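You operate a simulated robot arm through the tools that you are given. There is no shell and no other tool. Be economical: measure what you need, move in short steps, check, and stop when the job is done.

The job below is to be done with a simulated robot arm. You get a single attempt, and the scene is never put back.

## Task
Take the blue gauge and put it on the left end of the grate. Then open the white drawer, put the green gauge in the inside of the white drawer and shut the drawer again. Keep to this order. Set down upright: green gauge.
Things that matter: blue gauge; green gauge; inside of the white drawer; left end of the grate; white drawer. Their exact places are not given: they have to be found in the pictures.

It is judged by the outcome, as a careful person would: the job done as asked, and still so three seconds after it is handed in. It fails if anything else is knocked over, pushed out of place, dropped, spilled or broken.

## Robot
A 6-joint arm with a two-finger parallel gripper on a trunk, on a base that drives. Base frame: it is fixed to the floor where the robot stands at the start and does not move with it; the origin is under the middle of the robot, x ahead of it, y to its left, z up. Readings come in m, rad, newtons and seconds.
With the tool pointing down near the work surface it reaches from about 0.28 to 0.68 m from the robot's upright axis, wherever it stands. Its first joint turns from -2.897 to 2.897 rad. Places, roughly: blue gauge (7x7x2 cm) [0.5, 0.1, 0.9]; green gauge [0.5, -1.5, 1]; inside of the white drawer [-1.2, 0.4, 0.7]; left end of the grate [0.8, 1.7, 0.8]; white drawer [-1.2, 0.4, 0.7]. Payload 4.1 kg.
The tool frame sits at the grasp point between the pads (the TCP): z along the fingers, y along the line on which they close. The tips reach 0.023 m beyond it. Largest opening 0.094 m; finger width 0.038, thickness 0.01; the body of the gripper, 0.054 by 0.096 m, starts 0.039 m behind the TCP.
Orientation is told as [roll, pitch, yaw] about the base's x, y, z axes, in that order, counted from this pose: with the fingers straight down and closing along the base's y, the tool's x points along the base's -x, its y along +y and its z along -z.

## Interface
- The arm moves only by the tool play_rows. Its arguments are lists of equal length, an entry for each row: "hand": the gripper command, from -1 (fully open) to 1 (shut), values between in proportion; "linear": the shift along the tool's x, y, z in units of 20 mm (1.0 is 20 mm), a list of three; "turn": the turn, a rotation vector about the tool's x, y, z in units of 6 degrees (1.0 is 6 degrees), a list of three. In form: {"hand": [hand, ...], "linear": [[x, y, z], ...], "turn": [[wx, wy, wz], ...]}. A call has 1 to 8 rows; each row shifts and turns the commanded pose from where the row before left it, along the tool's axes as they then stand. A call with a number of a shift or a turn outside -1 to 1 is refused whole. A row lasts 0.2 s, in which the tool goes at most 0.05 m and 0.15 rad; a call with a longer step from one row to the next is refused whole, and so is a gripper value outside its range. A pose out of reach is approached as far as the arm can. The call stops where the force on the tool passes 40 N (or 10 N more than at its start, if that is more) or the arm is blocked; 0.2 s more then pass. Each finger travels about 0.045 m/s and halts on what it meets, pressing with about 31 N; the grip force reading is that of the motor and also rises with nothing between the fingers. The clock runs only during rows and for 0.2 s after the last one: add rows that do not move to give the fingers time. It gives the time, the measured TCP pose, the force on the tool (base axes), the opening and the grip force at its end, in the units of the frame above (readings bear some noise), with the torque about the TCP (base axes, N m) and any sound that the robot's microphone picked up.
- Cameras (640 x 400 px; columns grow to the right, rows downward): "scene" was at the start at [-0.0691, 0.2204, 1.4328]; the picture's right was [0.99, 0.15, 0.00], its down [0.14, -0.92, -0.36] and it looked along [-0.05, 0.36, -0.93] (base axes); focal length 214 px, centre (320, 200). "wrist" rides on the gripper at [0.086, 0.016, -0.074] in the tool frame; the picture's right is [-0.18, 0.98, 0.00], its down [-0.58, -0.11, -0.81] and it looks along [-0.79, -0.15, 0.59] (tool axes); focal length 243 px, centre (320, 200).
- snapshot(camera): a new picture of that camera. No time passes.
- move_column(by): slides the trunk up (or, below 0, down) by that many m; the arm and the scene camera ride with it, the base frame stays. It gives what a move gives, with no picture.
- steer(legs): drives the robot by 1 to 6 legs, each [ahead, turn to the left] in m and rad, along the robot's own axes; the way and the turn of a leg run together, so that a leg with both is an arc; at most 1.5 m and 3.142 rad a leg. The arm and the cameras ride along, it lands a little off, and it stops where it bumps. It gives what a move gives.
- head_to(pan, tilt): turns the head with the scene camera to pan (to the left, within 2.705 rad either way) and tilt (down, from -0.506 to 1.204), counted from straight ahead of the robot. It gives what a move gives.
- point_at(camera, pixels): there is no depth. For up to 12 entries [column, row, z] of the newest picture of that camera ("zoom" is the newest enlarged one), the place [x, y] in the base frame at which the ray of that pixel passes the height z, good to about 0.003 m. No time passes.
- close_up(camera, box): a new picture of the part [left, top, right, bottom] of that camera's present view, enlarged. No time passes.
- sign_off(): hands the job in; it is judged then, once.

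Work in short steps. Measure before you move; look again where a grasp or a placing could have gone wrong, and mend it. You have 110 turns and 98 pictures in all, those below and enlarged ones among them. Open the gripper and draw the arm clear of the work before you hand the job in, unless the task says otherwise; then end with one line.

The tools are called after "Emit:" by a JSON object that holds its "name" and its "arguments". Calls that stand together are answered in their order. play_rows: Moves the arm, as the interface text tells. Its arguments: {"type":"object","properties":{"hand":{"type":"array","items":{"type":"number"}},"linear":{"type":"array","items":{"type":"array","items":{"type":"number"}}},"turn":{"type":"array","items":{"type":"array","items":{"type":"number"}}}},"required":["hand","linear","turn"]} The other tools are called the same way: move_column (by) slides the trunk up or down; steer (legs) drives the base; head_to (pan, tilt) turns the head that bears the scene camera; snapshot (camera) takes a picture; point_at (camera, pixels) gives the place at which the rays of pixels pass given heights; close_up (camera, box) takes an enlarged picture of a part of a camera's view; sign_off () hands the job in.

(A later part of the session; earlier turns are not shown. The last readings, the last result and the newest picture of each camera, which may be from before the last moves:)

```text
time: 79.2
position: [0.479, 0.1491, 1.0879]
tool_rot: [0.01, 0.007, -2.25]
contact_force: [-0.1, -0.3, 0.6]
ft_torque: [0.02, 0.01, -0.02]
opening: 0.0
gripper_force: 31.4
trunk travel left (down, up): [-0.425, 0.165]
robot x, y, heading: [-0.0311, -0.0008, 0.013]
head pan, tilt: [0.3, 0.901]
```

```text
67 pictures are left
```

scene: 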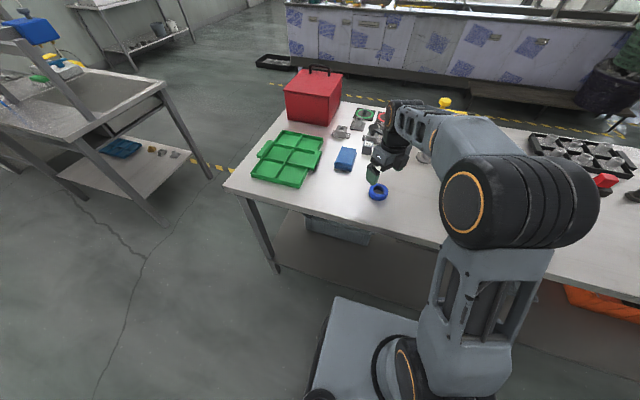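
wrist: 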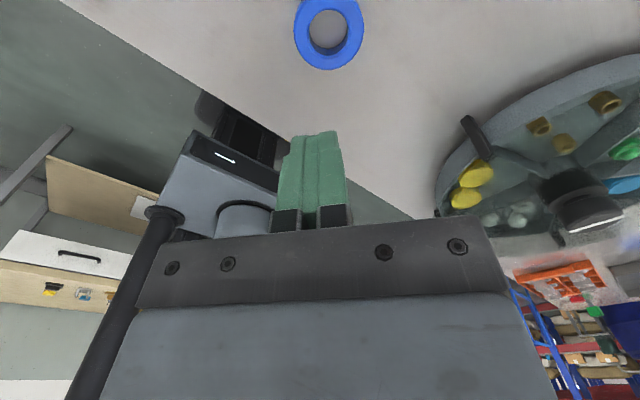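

The ring slipped out (opening 0). I open the gripper and measure where the ring lies now.

Emit:
{"name": "play_rows", "arguments": {"hand": [-1, -1, -1, -1, -1], "linear": [[0, 0, 0.8], [0, 0, 0.8], [0, 0, 0.8], [0, 0, 0.8], [0, 0, 0.8]], "turn": [[0, 0, 0], [0, 0, 0], [0, 0, 0], [0, 0, 0], [0, 0, 0]]}}

Emit:
{"name": "close_up", "arguments": {"camera": "wrist", "box": [220, 0, 420, 125]}}

```text
time: 80.4
position: [0.4794, 0.1489, 1.0078]
tool_rot: [0.008, 0.009, -2.251]
contact_force: [-0.5, 0.4, -0.7]
ft_torque: [-0.04, 0.01, 0.01]
opening: 0.0939
gripper_force: 0.0
trunk travel left (down, up): [-0.425, 0.165]
robot x, y, heading: [-0.0327, -0.0009, 0.013]
head pan, tilt: [0.3, 0.901]
```

```text
3.20 times, centred on (320, 62) of wrist
```

zoom: 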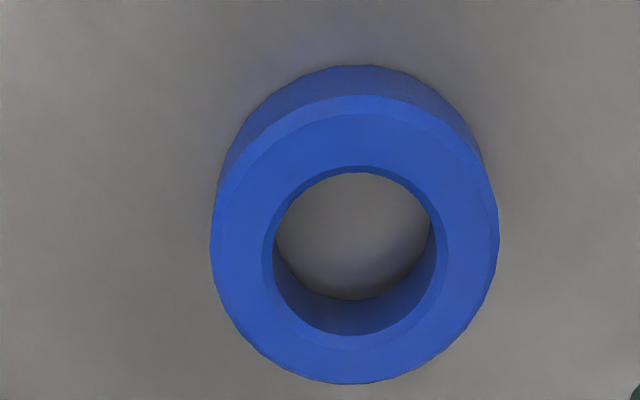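

Emit:
{"name": "point_at", "arguments": {"camera": "zoom", "pixels": [[212, 240, 0.92], [497, 220, 0.92], [355, 240, 0.92], [350, 384, 0.92], [345, 96, 0.92], [372, 66, 0.9], [355, 172, 0.92], [355, 350, 0.92], [275, 250, 0.92], [437, 245, 0.92]]}}

```text
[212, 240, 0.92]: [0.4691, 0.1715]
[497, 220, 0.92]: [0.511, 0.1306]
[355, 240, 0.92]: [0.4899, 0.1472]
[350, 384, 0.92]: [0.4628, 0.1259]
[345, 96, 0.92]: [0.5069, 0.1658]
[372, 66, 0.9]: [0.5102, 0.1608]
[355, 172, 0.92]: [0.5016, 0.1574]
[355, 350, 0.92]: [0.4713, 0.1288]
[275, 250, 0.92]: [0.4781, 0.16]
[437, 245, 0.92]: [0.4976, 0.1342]
```

The ring moved to about (0.4875, 0.147). I go again, deeper this time (tips just off the table), then squeeze, look, and lift slowly.

Emit:
{"name": "play_rows", "arguments": {"hand": [-1, -1, -1, -1, -1, -1], "linear": [[0.036, 0.075, 0.833], [0.036, 0.075, 0.833], [0.036, 0.075, 0.833], [0.036, 0.075, 0.833], [0.036, 0.075, 0.833], [0, 0, 0]], "turn": [[0, 0, 0], [0, 0, 0], [0, 0, 0], [0, 0, 0], [0, 0, 0], [0, 0, 0]]}}

Emit:
{"name": "play_rows", "arguments": {"hand": [1, 1, 1, 1, 1, 1, 1, 1], "linear": [[0, 0, 0], [0, 0, 0], [0, 0, 0], [0, 0, 0], [0, 0, 0], [0, 0, 0], [0, 0, 0], [0, 0, -0.1]], "turn": [[0, 0, 0], [0, 0, 0], [0, 0, 0], [0, 0, 0], [0, 0, 0], [0, 0, 0], [0, 0, 0], [0, 0, 0]]}}

Emit:
{"name": "snapshot", "arguments": {"camera": "wrist"}}

```text
time: 81.8
position: [0.4883, 0.1478, 0.9236]
tool_rot: [0.008, 0.005, -2.25]
contact_force: [0.4, 0.6, 0.8]
ft_torque: [0.01, 0.0, 0.04]
opening: 0.0941
gripper_force: 0.1
trunk travel left (down, up): [-0.425, 0.165]
robot x, y, heading: [-0.0296, 0.0005, 0.016]
head pan, tilt: [0.3, 0.901]
```

```text
time: 83.6
position: [0.4886, 0.1487, 0.9253]
tool_rot: [0.008, 0.004, -2.25]
contact_force: [-0.4, -0.3, 1.6]
ft_torque: [0.02, 0.0, -0.01]
opening: 0.0614
gripper_force: 30.9
trunk travel left (down, up): [-0.425, 0.165]
robot x, y, heading: [-0.0331, -0.0006, 0.013]
head pan, tilt: [0.3, 0.901]
```

```text
65 pictures are left
```

wrist: 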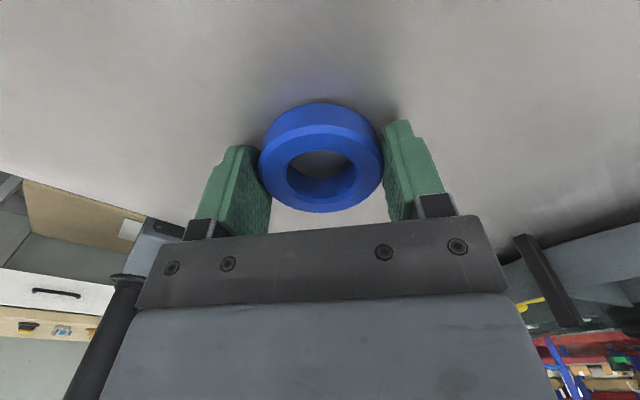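

Grip shows 0.0614 m opening, 31 N. I lift very slowly first.

Emit:
{"name": "play_rows", "arguments": {"hand": [1, 1, 1, 1, 1, 1, 1, 1], "linear": [[0, 0, -0.1], [0, 0, -0.15], [0, 0, -0.2], [0, 0, -0.25], [0, 0, -0.25], [0, 0, -0.25], [0, 0, -0.25], [0, 0, 0]], "turn": [[0, 0, 0], [0, 0, 0], [0, 0, 0], [0, 0, 0], [0, 0, 0], [0, 0, 0], [0, 0, 0], [0, 0, 0]]}}

Emit:
{"name": "snapshot", "arguments": {"camera": "wrist"}}

```text
time: 85.4
position: [0.4892, 0.1471, 0.9554]
tool_rot: [0.009, 0.009, -2.249]
contact_force: [-1.1, -0.8, -2.6]
ft_torque: [0.0, -0.02, 0.01]
opening: 0.0612
gripper_force: 30.9
trunk travel left (down, up): [-0.425, 0.165]
robot x, y, heading: [-0.0267, 0.0023, 0.013]
head pan, tilt: [0.3, 0.901]
```

```text
64 pictures are left
```

wrist: 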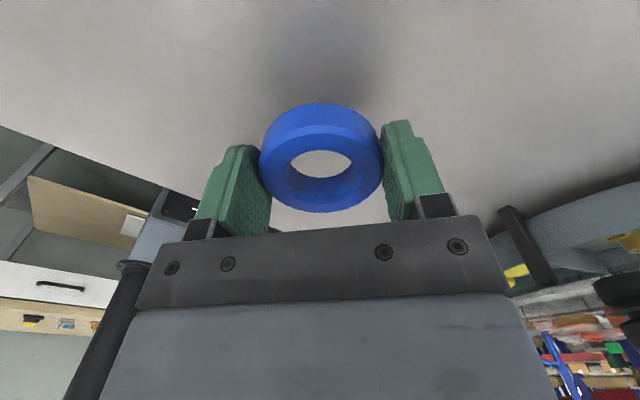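

The ring is held this time. I lift further and draw it in gently for driving.

Emit:
{"name": "play_rows", "arguments": {"hand": [1, 1, 1, 1, 1, 1, 1, 1], "linear": [[0, 0, -0.4], [0, 0, -0.6], [-0.2, 0, -0.7], [-0.3, 0, -0.7], [-0.5, 0, -0.7], [-0.5, 0, -0.7], [-0.5, 0, -0.7], [-0.5, 0, -0.6]], "turn": [[0, 0, 0], [0, 0, 0], [0, 0, 0], [0, 0, 0], [0, 0, 0], [0, 0, 0], [0, 0, 0], [0, 0, 0]]}}

Emit:
{"name": "play_rows", "arguments": {"hand": [1, 1, 1, 1, 1, 1, 1, 1], "linear": [[-0.6, -0.2, -0.5], [-0.6, -0.2, -0.5], [-0.6, -0.2, -0.5], [-0.6, -0.2, -0.5], [-0.6, -0.2, -0.5], [-0.6, -0.2, -0.5], [-0.4, -0.2, -0.4], [0, 0, 0]], "turn": [[0, 0, 0], [0, 0, 0], [0, 0, 0], [0, 0, 0], [0, 0, 0], [0, 0, 0], [0, 0, 0], [0, 0, 0]]}}

Emit:
{"name": "head_to", "arguments": {"pan": 1.1, "tilt": 0.4}}

Emit:
{"name": "snapshot", "arguments": {"camera": "scene"}}

Emit:
{"name": "snapshot", "arguments": {"camera": "wrist"}}

```text
time: 87.2
position: [0.4563, 0.1083, 1.0569]
tool_rot: [0.01, 0.008, -2.25]
contact_force: [-0.8, -0.5, -2.0]
ft_torque: [-0.01, 0.02, -0.04]
opening: 0.0614
gripper_force: 30.8
trunk travel left (down, up): [-0.425, 0.165]
robot x, y, heading: [-0.0271, 0.0001, 0.014]
head pan, tilt: [0.3, 0.901]
```

```text
time: 89.0
position: [0.3831, 0.0638, 1.1241]
tool_rot: [0.008, 0.007, -2.25]
contact_force: [-0.6, 0.8, -1.9]
ft_torque: [0.0, -0.02, -0.01]
opening: 0.0611
gripper_force: 30.5
trunk travel left (down, up): [-0.425, 0.165]
robot x, y, heading: [-0.0297, 0.0016, 0.014]
head pan, tilt: [0.3, 0.901]
```

```text
time: 90.1
position: [0.3833, 0.0645, 1.1245]
tool_rot: [0.008, 0.008, -2.248]
contact_force: [-0.3, 0.4, -2.8]
ft_torque: [0.01, -0.02, -0.01]
opening: 0.0611
gripper_force: 31.5
trunk travel left (down, up): [-0.425, 0.165]
robot x, y, heading: [-0.0309, -0.002, 0.017]
head pan, tilt: [1.1, 0.4]
```

```text
63 pictures are left
```

scene: 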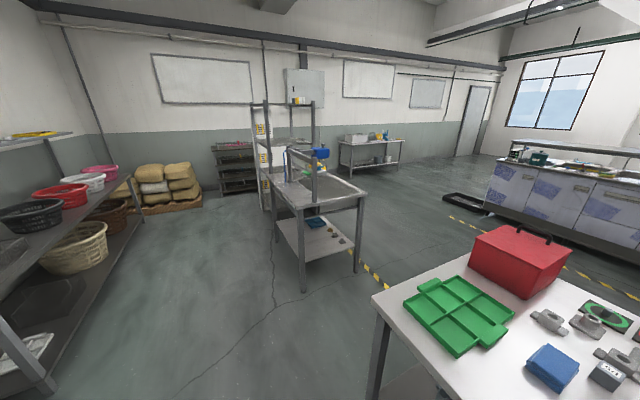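

```text
62 pictures are left
```

wrist: 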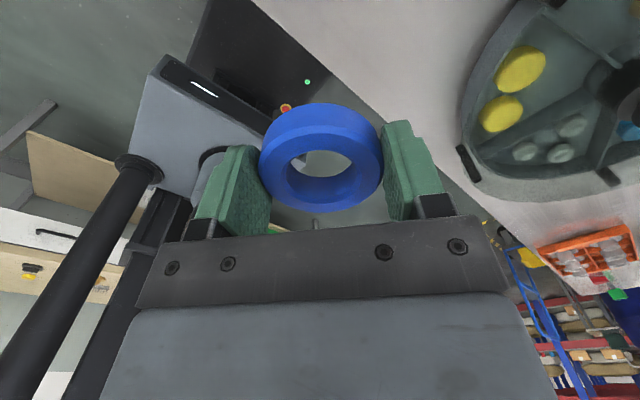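

The bench with the grate is at (275–365, 165–210). I enlarge it and measure its corners.

Emit:
{"name": "close_up", "arguments": {"camera": "scene", "box": [240, 90, 400, 190]}}

Emit:
{"name": "point_at", "arguments": {"camera": "scene", "pixels": [[300, 207, 0.85], [365, 193, 0.85], [273, 179, 0.85], [303, 293, 0], [355, 272, 0], [277, 240, 0]]}}

```text
4.00 times, centred on (320, 140) of scene
```

zoom: 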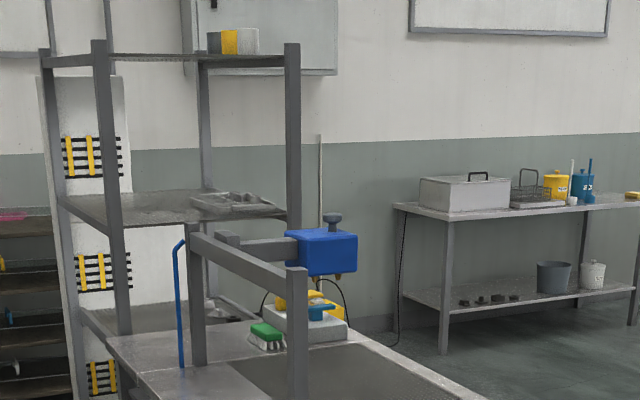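

```text
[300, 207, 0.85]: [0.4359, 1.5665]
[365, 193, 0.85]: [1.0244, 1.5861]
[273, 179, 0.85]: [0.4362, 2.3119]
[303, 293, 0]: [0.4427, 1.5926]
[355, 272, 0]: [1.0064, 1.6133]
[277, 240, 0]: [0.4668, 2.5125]
```

Bench spans x 0.44–1.02, y 1.57–2.4. I'll drive into the gap between it and the table; first turn left and go ahead 1.08 m, then look.

Emit:
{"name": "steer", "arguments": {"legs": [[-0.1, 0], [0, 1.554], [1.08, 0]]}}

Emit:
{"name": "head_to", "arguments": {"pan": -0.8, "tilt": 0.6}}

Emit:
{"name": "snapshot", "arguments": {"camera": "scene"}}

```text
time: 100.2
position: [-0.1789, 1.494, 1.1245]
tool_rot: [0.007, 0.005, -0.702]
contact_force: [0.2, 0.3, -2.5]
ft_torque: [-0.02, 0.01, 0.02]
opening: 0.061
gripper_force: 30.6
trunk travel left (down, up): [-0.425, 0.165]
robot x, y, heading: [-0.1239, 1.0759, 1.564]
head pan, tilt: [1.1, 0.4]
```

```text
time: 102.1
position: [-0.1782, 1.4926, 1.1245]
tool_rot: [0.009, 0.008, -0.701]
contact_force: [0.0, -0.4, -2.1]
ft_torque: [-0.01, 0.01, 0.01]
opening: 0.0614
gripper_force: 30.9
trunk travel left (down, up): [-0.425, 0.165]
robot x, y, heading: [-0.1243, 1.0823, 1.566]
head pan, tilt: [-0.799, 0.6]
```

```text
60 pictures are left
```

scene: 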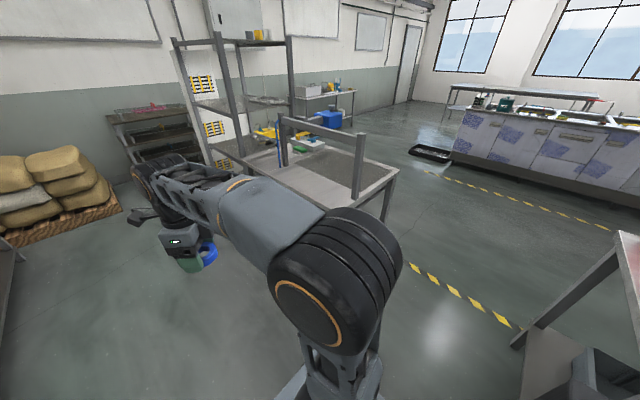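

The dark mesh panel at (335,165) on the bench looks like the grate. I enlarge it and measure.

Emit:
{"name": "close_up", "arguments": {"camera": "scene", "box": [240, 100, 416, 210]}}

Emit:
{"name": "point_at", "arguments": {"camera": "scene", "pixels": [[398, 167, 0.86], [352, 198, 0.86], [328, 148, 0.86], [372, 167, 0.86]]}}

```text
3.64 times, centred on (328, 155) of scene
```

zoom: 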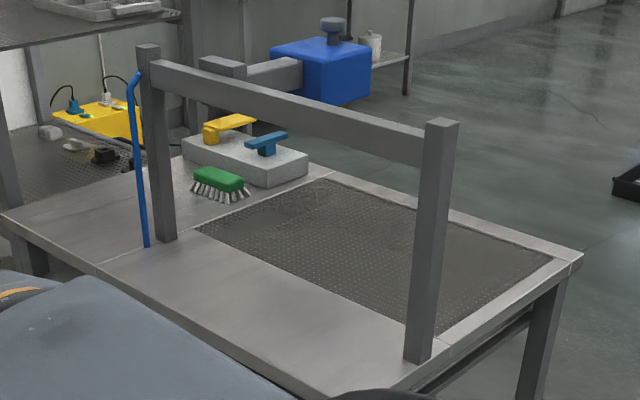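

```text
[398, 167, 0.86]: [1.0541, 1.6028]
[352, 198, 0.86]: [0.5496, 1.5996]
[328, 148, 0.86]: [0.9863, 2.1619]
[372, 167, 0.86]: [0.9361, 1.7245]
```

Emit:
{"name": "point_at", "arguments": {"camera": "zoom", "pixels": [[555, 260, 0.86], [328, 180, 0.86], [198, 230, 0.86], [440, 335, 0.86], [582, 255, 0.86], [415, 360, 0.86], [440, 120, 1.1], [160, 240, 0.86]]}}

```text
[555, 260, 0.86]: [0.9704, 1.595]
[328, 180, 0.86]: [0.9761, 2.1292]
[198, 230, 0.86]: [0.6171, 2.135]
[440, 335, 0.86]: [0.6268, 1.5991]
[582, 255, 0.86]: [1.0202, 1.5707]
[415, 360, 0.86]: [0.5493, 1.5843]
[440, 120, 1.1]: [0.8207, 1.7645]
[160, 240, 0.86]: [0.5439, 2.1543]
```

Grate: x 0.62–0.97, y 1.60–2.13, z ≈ 0.855; its left end (seen from the aisle side) is at y ≈ 1.7, matching the given place. I drive to (0.8, 1.08) and face +y.

Emit:
{"name": "steer", "arguments": {"legs": [[0, -1.566], [0.92, 0], [0, 1.57]]}}

Emit:
{"name": "head_to", "arguments": {"pan": -0.1, "tilt": 0.8}}

Emit:
{"name": "snapshot", "arguments": {"camera": "scene"}}

```text
time: 114.5
position: [0.7392, 1.5025, 1.1246]
tool_rot: [0.01, 0.008, -0.683]
contact_force: [0.1, 0.2, -2.2]
ft_torque: [0.0, 0.01, 0.0]
opening: 0.0611
gripper_force: 30.7
trunk travel left (down, up): [-0.425, 0.165]
robot x, y, heading: [0.8014, 1.089, 1.584]
head pan, tilt: [-0.799, 0.6]
```

```text
time: 115.6
position: [0.7382, 1.5023, 1.1247]
tool_rot: [0.008, 0.006, -0.684]
contact_force: [0.4, 0.4, -2.5]
ft_torque: [0.0, -0.03, -0.03]
opening: 0.0614
gripper_force: 31.2
trunk travel left (down, up): [-0.425, 0.165]
robot x, y, heading: [0.8027, 1.0896, 1.577]
head pan, tilt: [-0.099, 0.799]
```

```text
58 pictures are left
```

scene: 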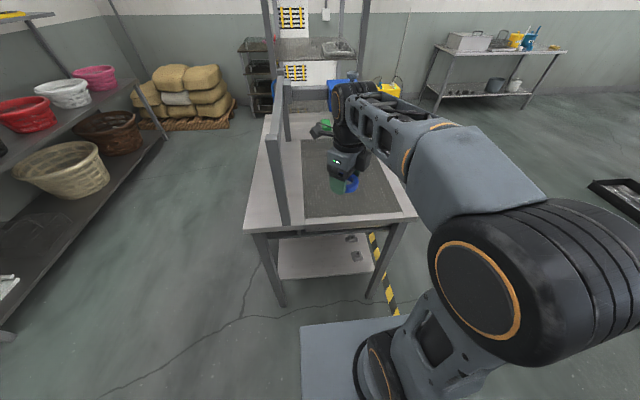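

The grate is well seen: near edge (303,217)–(400,211), left side (302,140). I measure it.

Emit:
{"name": "point_at", "arguments": {"camera": "scene", "pixels": [[304, 217, 0.85], [400, 211, 0.85], [302, 140, 0.85], [245, 229, 0.85], [418, 216, 0.85], [283, 224, 0.85], [267, 130, 1.1]]}}

```text
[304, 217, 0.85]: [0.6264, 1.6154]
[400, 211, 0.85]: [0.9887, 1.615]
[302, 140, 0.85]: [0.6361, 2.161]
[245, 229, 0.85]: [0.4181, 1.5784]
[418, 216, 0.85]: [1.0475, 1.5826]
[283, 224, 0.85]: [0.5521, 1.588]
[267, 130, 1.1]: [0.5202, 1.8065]
```

I move the ring over (0.805, 1.70), stopping at z ≈ 0.92.

Emit:
{"name": "play_rows", "arguments": {"hand": [1, 1, 1, 1, 1, 1, 1, 1], "linear": [[0.305, 0.816, 0.854], [0.305, 0.816, 0.854], [0.305, 0.816, 0.854], [0.305, 0.816, 0.854], [0.305, 0.816, 0.854], [0.305, 0.816, 0.854], [0.305, 0.816, 0.854], [0.305, 0.816, 0.854]], "turn": [[0, 0, 0], [0, 0, 0], [0, 0, 0], [0, 0, 0], [0, 0, 0], [0, 0, 0], [0, 0, 0], [0, 0, 0]]}}

Emit:
{"name": "play_rows", "arguments": {"hand": [1, 1, 1, 1, 1], "linear": [[0.305, 0.816, 0.854], [0.305, 0.816, 0.854], [0.305, 0.816, 0.854], [0.305, 0.816, 0.854], [0, 0, 0]], "turn": [[0, 0, 0], [0, 0, 0], [0, 0, 0], [0, 0, 0], [0, 0, 0]]}}

Emit:
{"name": "snapshot", "arguments": {"camera": "wrist"}}

Emit:
{"name": "close_up", "arguments": {"camera": "scene", "box": [240, 130, 432, 250]}}

```text
time: 117.4
position: [0.7826, 1.6355, 0.9884]
tool_rot: [0.01, 0.009, -0.685]
contact_force: [-0.8, -0.2, -1.9]
ft_torque: [0.03, 0.0, -0.04]
opening: 0.0609
gripper_force: 30.8
trunk travel left (down, up): [-0.425, 0.165]
robot x, y, heading: [0.8005, 1.0871, 1.583]
head pan, tilt: [-0.099, 0.799]
```

```text
time: 118.6
position: [0.804, 1.703, 0.9222]
tool_rot: [0.009, 0.007, -0.684]
contact_force: [0.6, 0.3, -3.5]
ft_torque: [0.02, 0.01, -0.01]
opening: 0.0609
gripper_force: 31.2
trunk travel left (down, up): [-0.425, 0.165]
robot x, y, heading: [0.801, 1.087, 1.581]
head pan, tilt: [-0.099, 0.799]
```

```text
57 pictures are left
```

wrist: 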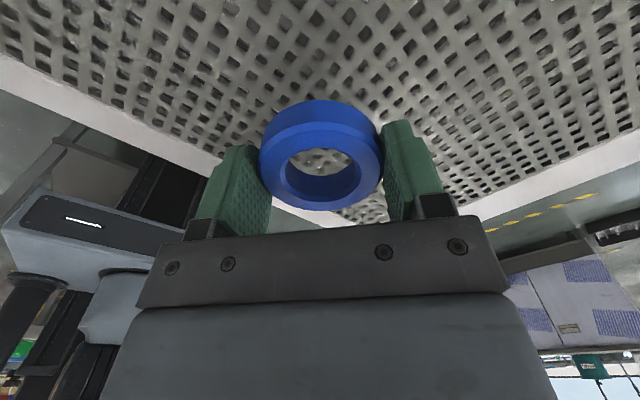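

```text
3.33 times, centred on (336, 190) of scene
```

zoom: 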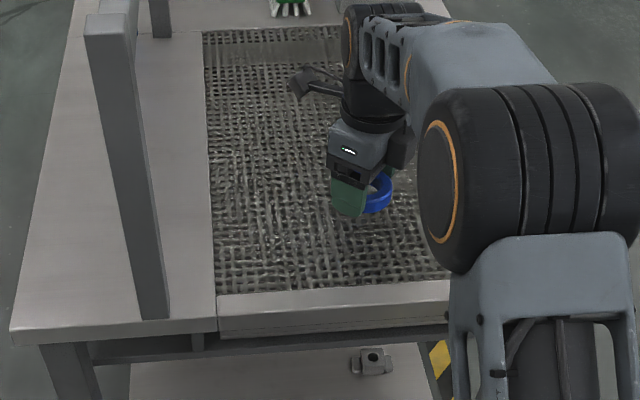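

Over the left part of the grate. I descend slowly until contact.

Emit:
{"name": "play_rows", "arguments": {"hand": [1, 1, 1, 1, 1, 1, 1, 1], "linear": [[0, 0, 0.3], [0, 0, 0.3], [0, 0, 0.3], [0, 0, 0.3], [0, 0, 0.3], [0, 0, 0.2], [0, 0, 0.2], [0, 0, 0.1]], "turn": [[0, 0, 0], [0, 0, 0], [0, 0, 0], [0, 0, 0], [0, 0, 0], [0, 0, 0], [0, 0, 0], [0, 0, 0]]}}

Emit:
{"name": "snapshot", "arguments": {"camera": "wrist"}}

```text
time: 120.4
position: [0.807, 1.704, 0.8813]
tool_rot: [0.009, 0.005, -0.685]
contact_force: [-1.0, -0.1, -3.3]
ft_torque: [0.01, 0.0, 0.01]
opening: 0.0613
gripper_force: 30.9
trunk travel left (down, up): [-0.425, 0.165]
robot x, y, heading: [0.7989, 1.0876, 1.584]
head pan, tilt: [-0.099, 0.799]
```

```text
55 pictures are left
```

wrist: 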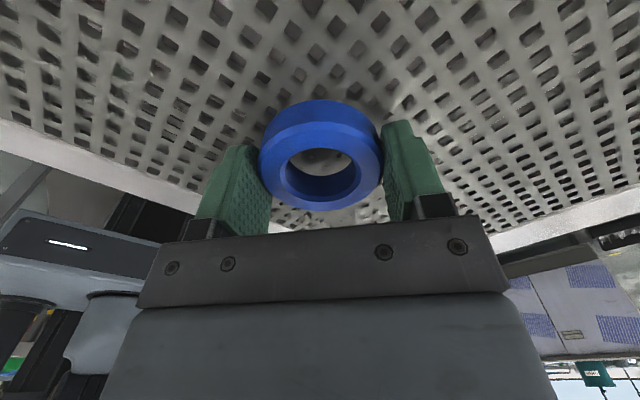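

No contact yet; I go on in 2–3 mm rows.

Emit:
{"name": "play_rows", "arguments": {"hand": [1, 1, 1, 1, 1, 1, 1, 1], "linear": [[0, 0, 0.12], [0, 0, 0.12], [0, 0, 0.12], [0, 0, 0.12], [0, 0, 0.12], [0, 0, 0.12], [0, 0, 0.12], [0, 0, 0.12]], "turn": [[0, 0, 0], [0, 0, 0], [0, 0, 0], [0, 0, 0], [0, 0, 0], [0, 0, 0], [0, 0, 0], [0, 0, 0]]}}

Emit:
{"name": "snapshot", "arguments": {"camera": "wrist"}}

```text
time: 122.0
position: [0.8069, 1.7044, 0.8717]
tool_rot: [0.016, 0.012, -0.681]
contact_force: [0.8, -9.9, 17.6]
ft_torque: [-1.03, 0.2, 0.13]
opening: 0.0615
gripper_force: 30.3
trunk travel left (down, up): [-0.425, 0.165]
robot x, y, heading: [0.8006, 1.0897, 1.585]
head pan, tilt: [-0.099, 0.799]
stopped in row 7: the force on the tool passed its limit (the readings are from after the stop); the commanded pose is now the measured one
```

```text
54 pictures are left
```

wrist: 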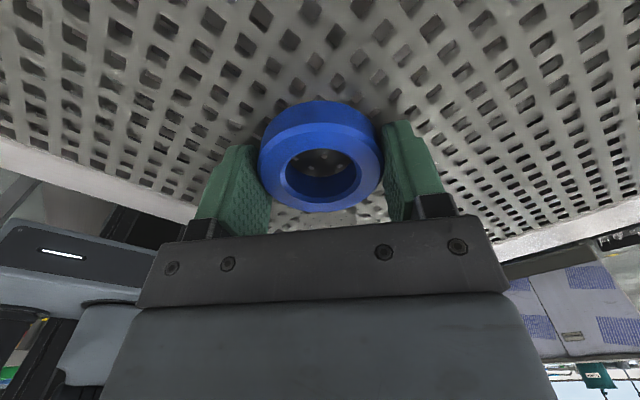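

Contact: the ring rests on the grate (z ≈ 0.847). I open and rise.

Emit:
{"name": "play_rows", "arguments": {"hand": [-0.2, -0.5, -1, -1, -1, -1, -1, -1], "linear": [[0, 0, -0.02], [0, 0, -0.02], [0, 0, -0.02], [0, 0, -0.1], [0, 0, -0.4], [0, 0, -0.8], [0, 0, -1], [0, 0, -1]], "turn": [[0, 0, 0], [0, 0, 0], [0, 0, 0], [0, 0, 0], [0, 0, 0], [0, 0, 0], [0, 0, 0], [0, 0, 0]]}}

Emit:
{"name": "play_rows", "arguments": {"hand": [-1, -1, -1, -1, -1, -1, -1, -1], "linear": [[0, 0, -1], [0, 0, -1], [-0.3, -0.8, -1], [-0.3, -0.8, -1], [-0.3, -0.8, -1], [-0.3, -0.8, -1], [-0.3, -0.8, -1], [-0.3, -0.8, -1]], "turn": [[0, 0, 0], [0, 0, 0], [0, 0, 0], [0, 0, 0], [0, 0, 0], [0, 0, 0], [0, 0, 0], [0, 0, 0]]}}

Emit:
{"name": "close_up", "arguments": {"camera": "scene", "box": [240, 130, 432, 250]}}

```text
time: 123.8
position: [0.805, 1.7033, 0.9356]
tool_rot: [0.015, 0.011, -0.683]
contact_force: [-0.3, 0.1, -0.4]
ft_torque: [-0.01, 0.02, 0.0]
opening: 0.0937
gripper_force: 0.1
trunk travel left (down, up): [-0.425, 0.165]
robot x, y, heading: [0.7985, 1.0902, 1.579]
head pan, tilt: [-0.099, 0.799]
```

```text
time: 125.6
position: [0.7743, 1.6046, 1.094]
tool_rot: [0.013, 0.009, -0.682]
contact_force: [0.6, -0.5, 0.2]
ft_torque: [0.01, -0.02, -0.01]
opening: 0.094
gripper_force: 0.0
trunk travel left (down, up): [-0.425, 0.165]
robot x, y, heading: [0.7989, 1.0887, 1.58]
head pan, tilt: [-0.099, 0.799]
```

```text
3.33 times, centred on (336, 190) of scene
```

zoom: 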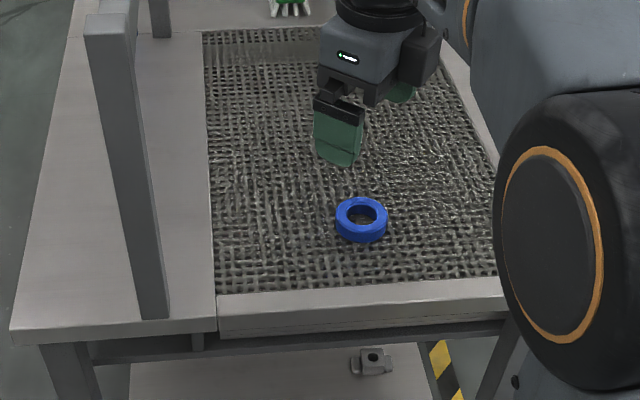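

The blue gauge lies flat on the left end of the grate. I retract the arm before driving to the white drawer.

Emit:
{"name": "play_rows", "arguments": {"hand": [-1, -1, -1, -1, -1, -1, -1, -1], "linear": [[-0.66, -0.51, -0.5], [-0.66, -0.51, -0.5], [-0.66, -0.51, -0.5], [-0.66, -0.51, -0.5], [-0.66, -0.51, -0.5], [-0.66, -0.51, -0.5], [-0.66, -0.51, -0.5], [-0.66, -0.51, -0.5]], "turn": [[0, 0, 0], [0, 0, 0], [0, 0, 0], [0, 0, 0], [0, 0, 0], [0, 0, 0], [0, 0, 0], [0, 0, 0]]}}

Emit:
{"name": "steer", "arguments": {"legs": [[0, 1.56], [1.0, 0]]}}

Emit:
{"name": "head_to", "arguments": {"pan": 0.5, "tilt": 0.7}}

Emit:
{"name": "snapshot", "arguments": {"camera": "scene"}}

```text
time: 127.4
position: [0.8023, 1.4719, 1.1718]
tool_rot: [0.016, 0.011, -0.683]
contact_force: [0.2, -0.7, 0.4]
ft_torque: [-0.01, -0.02, 0.03]
opening: 0.094
gripper_force: 0.1
trunk travel left (down, up): [-0.425, 0.165]
robot x, y, heading: [0.7971, 1.0911, 1.581]
head pan, tilt: [-0.099, 0.799]
```

```text
time: 136.4
position: [-0.5849, 1.1005, 1.1726]
tool_rot: [0.015, 0.009, 0.872]
contact_force: [0.4, 0.2, -0.3]
ft_torque: [0.03, -0.01, 0.01]
opening: 0.094
gripper_force: 0.0
trunk travel left (down, up): [-0.425, 0.165]
robot x, y, heading: [-0.2046, 1.0945, 3.137]
head pan, tilt: [-0.099, 0.799]
```

```text
time: 137.4
position: [-0.5864, 1.1003, 1.1738]
tool_rot: [0.012, 0.012, 0.873]
contact_force: [-0.2, 0.2, -0.8]
ft_torque: [0.02, 0.0, 0.0]
opening: 0.0941
gripper_force: 0.0
trunk travel left (down, up): [-0.425, 0.165]
robot x, y, heading: [-0.2007, 1.0901, 3.137]
head pan, tilt: [0.499, 0.7]
```

```text
52 pictures are left
```

scene: 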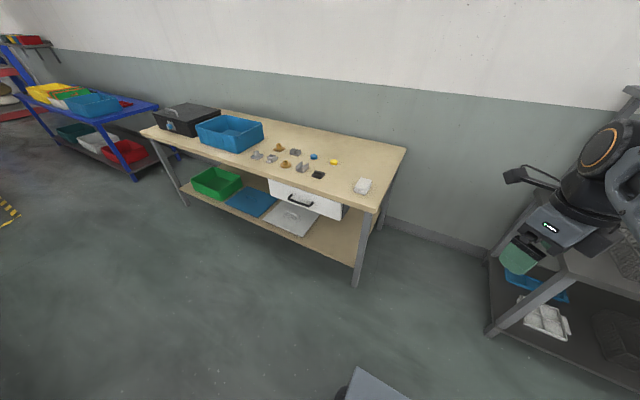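

The white drawer hangs under the wooden bench at (305,195) with a black handle at (300,201). I zoom and measure it.

Emit:
{"name": "close_up", "arguments": {"camera": "scene", "box": [240, 150, 400, 250]}}

Emit:
{"name": "point_at", "arguments": {"camera": "zoom", "pixels": [[550, 250, 0.9], [120, 110, 0.9], [180, 178, 0.78], [300, 210, 0.78], [240, 200, 0.78], [240, 200, 0.74], [470, 540, 0.0]]}}

```text
4.00 times, centred on (320, 200) of scene
```

zoom: 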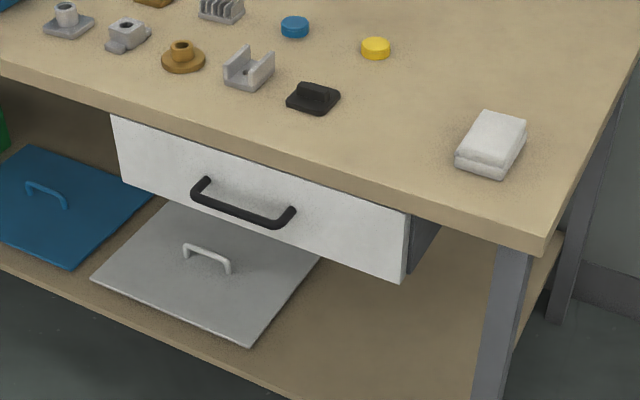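

```text
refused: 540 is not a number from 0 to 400
```

Emit:
{"name": "point_at", "arguments": {"camera": "zoom", "pixels": [[548, 245, 0.9], [1, 70, 0.9], [205, 183, 0.78], [292, 212, 0.78], [240, 212, 0.78], [110, 115, 0.85], [410, 212, 0.85], [405, 282, 0.72], [120, 185, 0.72]]}}

Emit:
{"name": "point_at", "arguments": {"camera": "scene", "pixels": [[355, 287, 0.0], [186, 206, 0.0]]}}

```text
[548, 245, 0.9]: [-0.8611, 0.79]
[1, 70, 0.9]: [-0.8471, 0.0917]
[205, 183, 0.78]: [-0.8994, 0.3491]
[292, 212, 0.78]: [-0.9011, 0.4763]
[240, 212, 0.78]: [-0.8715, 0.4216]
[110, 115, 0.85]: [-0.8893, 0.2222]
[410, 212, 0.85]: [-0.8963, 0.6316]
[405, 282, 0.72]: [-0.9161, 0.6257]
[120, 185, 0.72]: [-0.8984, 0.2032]
```

```text
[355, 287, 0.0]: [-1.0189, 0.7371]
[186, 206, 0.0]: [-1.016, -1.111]
```

Comparing with the first picture, the wooden bench top is at z ≈ 0.80 rather than 0.90. I re-measure with corrected heights.

Emit:
{"name": "point_at", "arguments": {"camera": "zoom", "pixels": [[548, 245, 0.8], [205, 183, 0.69], [292, 212, 0.69], [245, 215, 0.69], [110, 115, 0.75], [410, 212, 0.75], [405, 282, 0.64], [120, 185, 0.64], [405, 282, 0.66], [405, 282, 0.62]]}}

```text
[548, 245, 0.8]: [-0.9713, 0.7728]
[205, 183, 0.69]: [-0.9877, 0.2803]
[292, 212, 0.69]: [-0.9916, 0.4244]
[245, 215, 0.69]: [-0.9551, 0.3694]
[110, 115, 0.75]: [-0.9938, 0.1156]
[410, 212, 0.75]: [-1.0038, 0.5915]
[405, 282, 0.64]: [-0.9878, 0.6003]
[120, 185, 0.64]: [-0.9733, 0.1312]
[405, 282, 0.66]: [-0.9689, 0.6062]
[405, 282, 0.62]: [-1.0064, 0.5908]
```

Drawer front at x ≈ −0.99, y 0.12–0.60, z 0.63–0.75; the handle bar at y ≈ 0.36, x ≈ −0.955, z ≈ 0.69. I drive in front of it, lower the trunk, and turn the tool's yaw so the fingers will close vertically.

Emit:
{"name": "steer", "arguments": {"legs": [[0, 1.575], [0.715, 0], [0, -1.571]]}}

Emit:
{"name": "move_column", "arguments": {"by": -0.4}}

Emit:
{"name": "play_rows", "arguments": {"hand": [-1, -1, -1, -1, -1, -1, -1], "linear": [[0, 0, 0], [0, 0, 0], [0, 0, 0], [0, 0, 0], [0, 0, 0], [0, 0, 0], [0, 0, 0]], "turn": [[0, 0, -0.95], [0, 0, -0.95], [0, 0, -0.95], [0, 0, -0.95], [0, 0, -0.95], [0, 0, -0.95], [0, 0, -0.95]]}}

Emit:
{"name": "head_to", "arguments": {"pan": 0.2, "tilt": 0.5}}

Emit:
{"name": "snapshot", "arguments": {"camera": "scene"}}

```text
time: 148.9
position: [-0.5952, 0.3843, 1.173]
tool_rot: [0.014, 0.011, 0.865]
contact_force: [-0.3, 0.2, -0.2]
ft_torque: [0.02, 0.01, 0.02]
opening: 0.094
gripper_force: 0.1
trunk travel left (down, up): [-0.425, 0.165]
robot x, y, heading: [-0.2134, 0.3726, 3.13]
head pan, tilt: [0.499, 0.7]
```

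```text
time: 152.8
position: [-0.5956, 0.3843, 0.7727]
tool_rot: [0.015, 0.01, 0.863]
contact_force: [-0.1, 0.0, -0.1]
ft_torque: [-0.04, 0.01, -0.02]
opening: 0.0938
gripper_force: 0.1
trunk travel left (down, up): [-0.025, 0.565]
robot x, y, heading: [-0.211, 0.3733, 3.132]
head pan, tilt: [0.499, 0.7]
```

```text
time: 154.3
position: [-0.5963, 0.3843, 0.7724]
tool_rot: [0.02, -0.001, 1.562]
contact_force: [-0.3, 0.8, 0.6]
ft_torque: [-0.04, 0.01, -0.04]
opening: 0.094
gripper_force: 0.1
trunk travel left (down, up): [-0.025, 0.565]
robot x, y, heading: [-0.2149, 0.3722, 3.128]
head pan, tilt: [0.499, 0.7]
```

```text
time: 155.2
position: [-0.5959, 0.3849, 0.7726]
tool_rot: [0.018, 0.0, 1.56]
contact_force: [-0.1, -0.4, -0.1]
ft_torque: [-0.01, -0.01, -0.02]
opening: 0.0941
gripper_force: 0.0
trunk travel left (down, up): [-0.025, 0.565]
robot x, y, heading: [-0.2162, 0.3754, 3.127]
head pan, tilt: [0.201, 0.499]
```

```text
50 pictures are left
```

scene: 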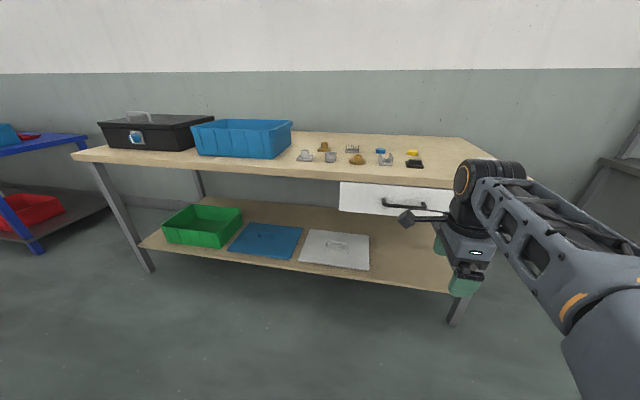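

Yaw is set. I tilt the tool from down to horizontal, facing the drawer, over 18 rows.

Emit:
{"name": "play_rows", "arguments": {"hand": [-1, -1, -1, -1, -1, -1, -1, -1], "linear": [[0, 1.0, 0.785], [0, 0.94, 0.795], [0, 0.86, 0.795], [0, 0.79, 0.795], [0, 0.72, 0.785], [0, 0.66, 0.765], [0, 0.59, 0.75], [0, 0.53, 0.72]], "turn": [[-0.833, 0, 0], [-0.833, 0, 0], [-0.833, 0, 0], [-0.833, 0, 0], [-0.833, 0, 0], [-0.833, 0, 0], [-0.833, 0, 0], [-0.833, 0, 0]]}}

Emit:
{"name": "play_rows", "arguments": {"hand": [-1, -1, -1, -1, -1, -1, -1, -1], "linear": [[0, 0.47, 0.685], [0, 0.41, 0.645], [0, 0.35, 0.605], [0, 0.3, 0.56], [0, 0.26, 0.505], [0, 0.22, 0.45], [0, 0.18, 0.39], [0, 0.15, 0.33]], "turn": [[-0.833, 0, 0], [-0.833, 0, 0], [-0.833, 0, 0], [-0.833, 0, 0], [-0.833, 0, 0], [-0.833, 0, 0], [-0.833, 0, 0], [-0.833, 0, 0]]}}

Emit:
{"name": "play_rows", "arguments": {"hand": [-1, -1], "linear": [[0, 0.12, 0.265], [0, 0.1, 0.2]], "turn": [[-0.833, 0, 0], [-0.833, 0, 0]]}}

Emit:
{"name": "snapshot", "arguments": {"camera": "scene"}}

Emit:
{"name": "snapshot", "arguments": {"camera": "wrist"}}

```text
time: 156.9
position: [-0.7485, 0.3849, 0.6904]
tool_rot: [0.72, -0.003, 1.562]
contact_force: [-1.0, 0.6, -0.2]
ft_torque: [-0.01, 0.01, -0.02]
opening: 0.0938
gripper_force: 0.1
trunk travel left (down, up): [-0.025, 0.565]
robot x, y, heading: [-0.2129, 0.3701, 3.129]
head pan, tilt: [0.201, 0.499]
```

```text
time: 158.8
position: [-0.8386, 0.3903, 0.6823]
tool_rot: [1.415, -0.001, 1.56]
contact_force: [-0.2, 0.7, -0.3]
ft_torque: [0.02, -0.02, -0.04]
opening: 0.094
gripper_force: 0.0
out of reach, approached as far as the arm can: row 4
trunk travel left (down, up): [-0.025, 0.565]
robot x, y, heading: [-0.2158, 0.3757, 3.132]
head pan, tilt: [0.201, 0.499]
```

```text
time: 159.3
position: [-0.8486, 0.3901, 0.6857]
tool_rot: [1.591, 0.0, 1.561]
contact_force: [0.2, -0.6, -1.2]
ft_torque: [-0.01, 0.0, 0.01]
opening: 0.0941
gripper_force: 0.1
trunk travel left (down, up): [-0.025, 0.565]
robot x, y, heading: [-0.211, 0.374, 3.126]
head pan, tilt: [0.201, 0.499]
```

```text
49 pictures are left
```

scene: 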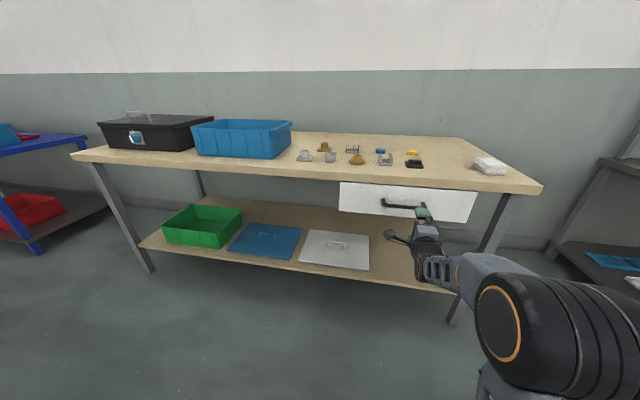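

```text
48 pictures are left
```

wrist: 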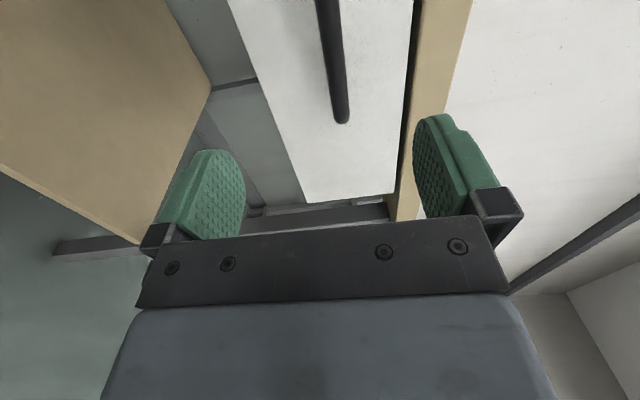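

The tool is horizontal; by the wrist view the handle lies on the tool axis, ~1 cm higher, ~0.1 m ahead, its end 3 cm to one side. I advance 9 cm with those corrections.

Emit:
{"name": "play_rows", "arguments": {"hand": [-1, -1, -1, -1, -1, -1], "linear": [[0.3, 0.11, 0.5], [0.3, 0.11, 0.8], [0.3, 0.11, 0.8], [0.3, 0.11, 0.8], [0.3, 0.11, 0.8], [0, 0, 0]], "turn": [[0.2, 0, 0], [0, 0, 0], [0, 0, 0], [0, 0, 0], [0, 0, 0], [0, 0, 0]]}}

Emit:
{"name": "snapshot", "arguments": {"camera": "wrist"}}

Emit:
{"name": "close_up", "arguments": {"camera": "scene", "box": [330, 160, 490, 260]}}

```text
time: 160.8
position: [-0.9236, 0.3612, 0.6968]
tool_rot: [1.567, 0.0, 1.56]
contact_force: [0.6, -0.5, -0.6]
ft_torque: [-0.02, -0.02, 0.01]
opening: 0.094
gripper_force: 0.1
trunk travel left (down, up): [-0.025, 0.565]
robot x, y, heading: [-0.2141, 0.3732, 3.128]
head pan, tilt: [0.201, 0.499]
```

```text
47 pictures are left
```

wrist: 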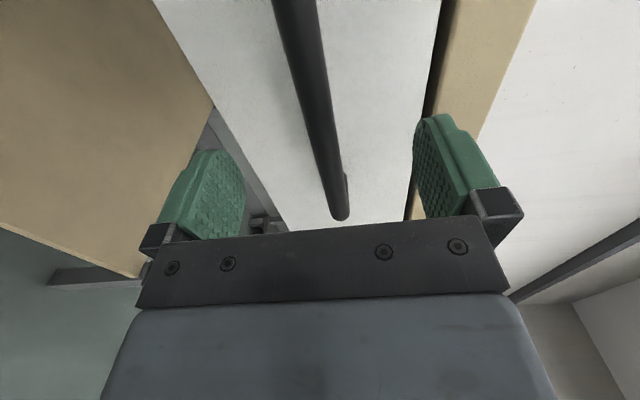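

```text
4.00 times, centred on (410, 210) of scene
```

zoom: 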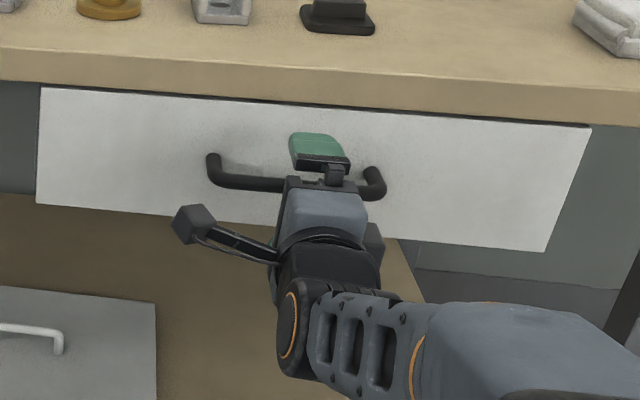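

The bar runs between the fingers, centred. I advance another 3 cm and close on it.

Emit:
{"name": "play_rows", "arguments": {"hand": [-1, -1, -1, -1, -1], "linear": [[0.2, 0, 0.4], [0.2, 0, 0.4], [0.1, 0, 0.4], [0, 0, 0.3], [0, 0, 0]], "turn": [[0, 0, 0], [0, 0, 0], [0, 0, 0], [0, 0, 0], [0, 0, 0]]}}

Emit:
{"name": "snapshot", "arguments": {"camera": "wrist"}}

```text
time: 161.9
position: [-0.9518, 0.3494, 0.6967]
tool_rot: [1.571, -0.001, 1.56]
contact_force: [0.2, -0.5, 0.3]
ft_torque: [0.0, 0.01, -0.04]
opening: 0.094
gripper_force: 0.1
trunk travel left (down, up): [-0.025, 0.565]
robot x, y, heading: [-0.2101, 0.3725, 3.131]
head pan, tilt: [0.201, 0.499]
```

```text
45 pictures are left
```

wrist: 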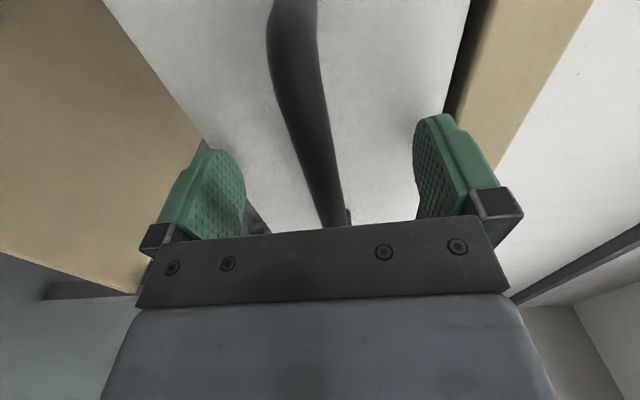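

The bar is between the pads. I close.

Emit:
{"name": "play_rows", "arguments": {"hand": [1, 1, 1, 1, 1, 1, 1], "linear": [[0, 0, 0], [0, 0, 0], [0, 0, 0], [0, 0, 0], [0, 0, 0], [0, 0, 0], [0, 0, 0]], "turn": [[0, 0, 0], [0, 0, 0], [0, 0, 0], [0, 0, 0], [0, 0, 0], [0, 0, 0], [0, 0, 0]]}}

Emit:
{"name": "snapshot", "arguments": {"camera": "wrist"}}

```text
time: 163.6
position: [-0.9515, 0.3495, 0.7001]
tool_rot: [1.573, 0.0, 1.56]
contact_force: [-0.9, -0.6, 15.3]
ft_torque: [-0.09, -0.06, -0.09]
opening: 0.0138
gripper_force: 45.2
trunk travel left (down, up): [-0.025, 0.565]
robot x, y, heading: [-0.2124, 0.3719, 3.129]
head pan, tilt: [0.201, 0.499]
```

```text
44 pictures are left
```

wrist: 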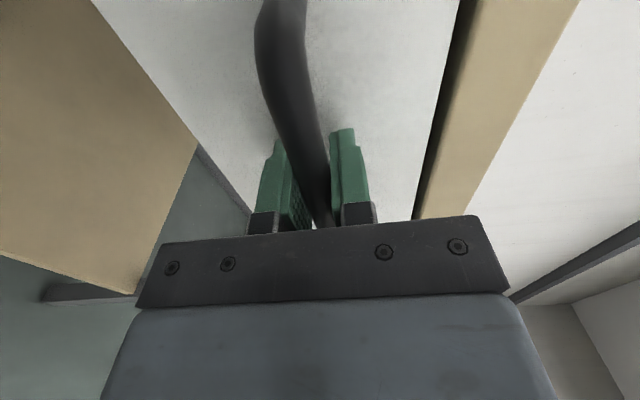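

The bar is gripped (0.0138 m). I centre the height a little and pull the drawer out with the arm.

Emit:
{"name": "play_rows", "arguments": {"hand": [1, 1, 1, 1, 1, 1, 1, 1], "linear": [[0, 0.25, 0], [0, 0, -0.4], [0, 0, -0.8], [0, 0, -1], [0, 0, -1], [0, 0, -1], [0, 0, -1], [0, 0, -1]], "turn": [[0, 0, 0], [0, 0, 0], [0, 0, 0], [0, 0, 0], [0, 0, 0], [0, 0, 0], [0, 0, 0], [0, 0, 0]]}}

Emit:
{"name": "snapshot", "arguments": {"camera": "scene"}}

```text
time: 165.3
position: [-0.8281, 0.3512, 0.7009]
tool_rot: [1.563, 0.001, 1.561]
contact_force: [-0.3, 7.5, -12.3]
ft_torque: [-0.06, 0.04, 1.11]
opening: 0.0138
gripper_force: 45.3
trunk travel left (down, up): [-0.025, 0.565]
robot x, y, heading: [-0.2102, 0.3721, 3.133]
head pan, tilt: [0.201, 0.499]
```

```text
43 pictures are left
```

scene: 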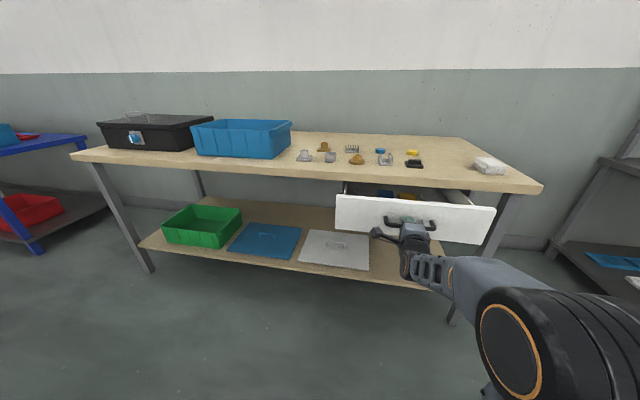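

The drawer slides out (12 cm) and has some items inside. I pull another ~13 cm.

Emit:
{"name": "play_rows", "arguments": {"hand": [1, 1, 1, 1, 1, 1, 1, 1], "linear": [[0, 0, -0.6], [0, 0, -0.9], [0, 0, -0.9], [0, 0, -0.9], [0, 0, -0.9], [0, 0, -0.9], [0, 0, -0.9], [0, 0, -0.5]], "turn": [[0, 0, 0], [0, 0, 0], [0, 0, 0], [0, 0, 0], [0, 0, 0], [0, 0, 0], [0, 0, 0], [0, 0, 0]]}}

Emit:
{"name": "head_to", "arguments": {"pan": 0.0, "tilt": 0.7}}

Emit:
{"name": "snapshot", "arguments": {"camera": "scene"}}

```text
time: 167.2
position: [-0.6973, 0.3516, 0.6992]
tool_rot: [1.558, 0.0, 1.557]
contact_force: [0.7, 4.6, -6.2]
ft_torque: [0.07, -0.01, 0.06]
opening: 0.0138
gripper_force: 45.0
trunk travel left (down, up): [-0.025, 0.565]
robot x, y, heading: [-0.2093, 0.3731, 3.129]
head pan, tilt: [0.201, 0.499]
stopped in row 8: the force on the tool passed its limit (the readings are from after the stop); the commanded pose is now the measured one
```

```text
time: 168.0
position: [-0.6986, 0.3506, 0.7002]
tool_rot: [1.561, 0.002, 1.558]
contact_force: [0.6, 7.2, -9.4]
ft_torque: [0.23, 0.05, -0.81]
opening: 0.0137
gripper_force: 45.0
trunk travel left (down, up): [-0.025, 0.565]
robot x, y, heading: [-0.2124, 0.37, 3.131]
head pan, tilt: [0.0, 0.7]
```

```text
42 pictures are left
```

scene: 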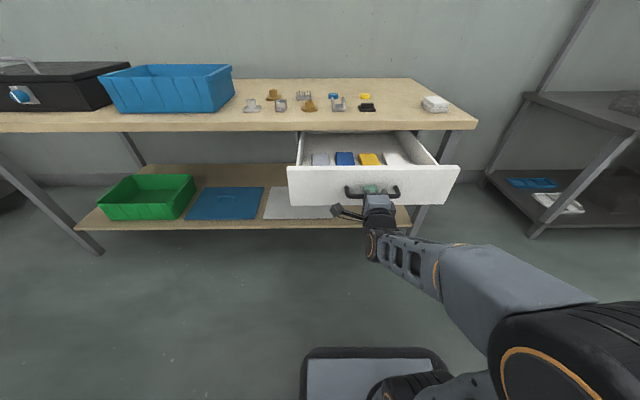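

The drawer is fully open (hit its stop at ~25 cm). I release the handle and draw back with the base.

Emit:
{"name": "play_rows", "arguments": {"hand": [-0.5, -1, -1, -1, -1, -1], "linear": [[0, 0, 0], [0, 0, 0], [0, 0, 0], [0, 0, 0], [0, 0, -0.5], [0, 0, -0.5]], "turn": [[0, 0, 0], [0, 0, 0], [0, 0, 0], [0, 0, 0], [0, 0, 0], [0, 0, 0]]}}

Emit:
{"name": "steer", "arguments": {"legs": [[-0.17, 0]]}}

Emit:
{"name": "snapshot", "arguments": {"camera": "scene"}}

```text
time: 169.4
position: [-0.6797, 0.3486, 0.7011]
tool_rot: [1.562, 0.0, 1.559]
contact_force: [0.5, 0.7, 0.4]
ft_torque: [0.0, 0.0, -0.06]
opening: 0.0939
gripper_force: 0.1
trunk travel left (down, up): [-0.025, 0.565]
robot x, y, heading: [-0.2135, 0.3749, 3.126]
head pan, tilt: [0.0, 0.7]
```

```text
time: 170.8
position: [-0.5087, 0.3456, 0.7026]
tool_rot: [1.562, 0.001, 1.558]
contact_force: [0.3, -0.2, 1.0]
ft_torque: [0.01, 0.0, -0.02]
opening: 0.0939
gripper_force: 0.0
trunk travel left (down, up): [-0.025, 0.565]
robot x, y, heading: [-0.0408, 0.3683, 3.129]
head pan, tilt: [0.0, 0.7]
```

```text
41 pictures are left
```

scene: 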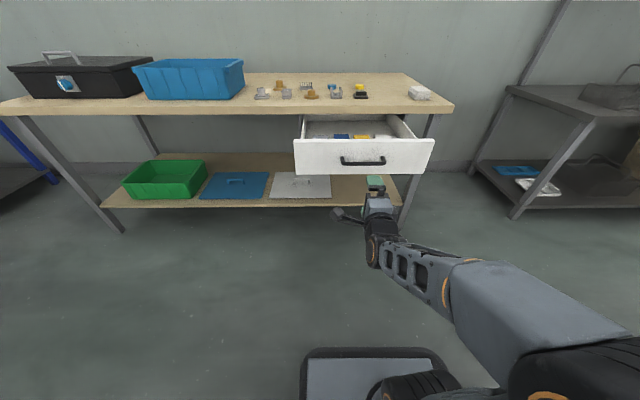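

I raise the trunk again and look into the drawer for a free place.

Emit:
{"name": "move_column", "arguments": {"by": 0.4}}

Emit:
{"name": "head_to", "arguments": {"pan": 0.0, "tilt": 0.85}}

Emit:
{"name": "close_up", "arguments": {"camera": "scene", "box": [270, 90, 430, 190]}}

```text
time: 174.7
position: [-0.5085, 0.3458, 1.103]
tool_rot: [1.563, 0.0, 1.558]
contact_force: [0.1, 0.3, -0.4]
ft_torque: [-0.02, 0.02, 0.01]
opening: 0.0942
gripper_force: 0.0
trunk travel left (down, up): [-0.425, 0.165]
robot x, y, heading: [-0.0421, 0.3726, 3.128]
head pan, tilt: [0.0, 0.7]
```

```text
time: 175.4
position: [-0.5098, 0.3445, 1.1023]
tool_rot: [1.562, 0.001, 1.56]
contact_force: [0.5, 0.5, 0.2]
ft_torque: [-0.02, 0.01, 0.02]
opening: 0.0941
gripper_force: 0.1
trunk travel left (down, up): [-0.425, 0.165]
robot x, y, heading: [-0.0403, 0.3714, 3.128]
head pan, tilt: [0.0, 0.85]
```

```text
4.00 times, centred on (350, 140) of scene
```

zoom: 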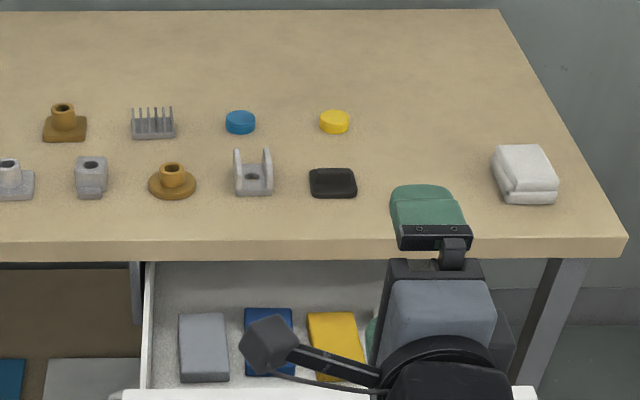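

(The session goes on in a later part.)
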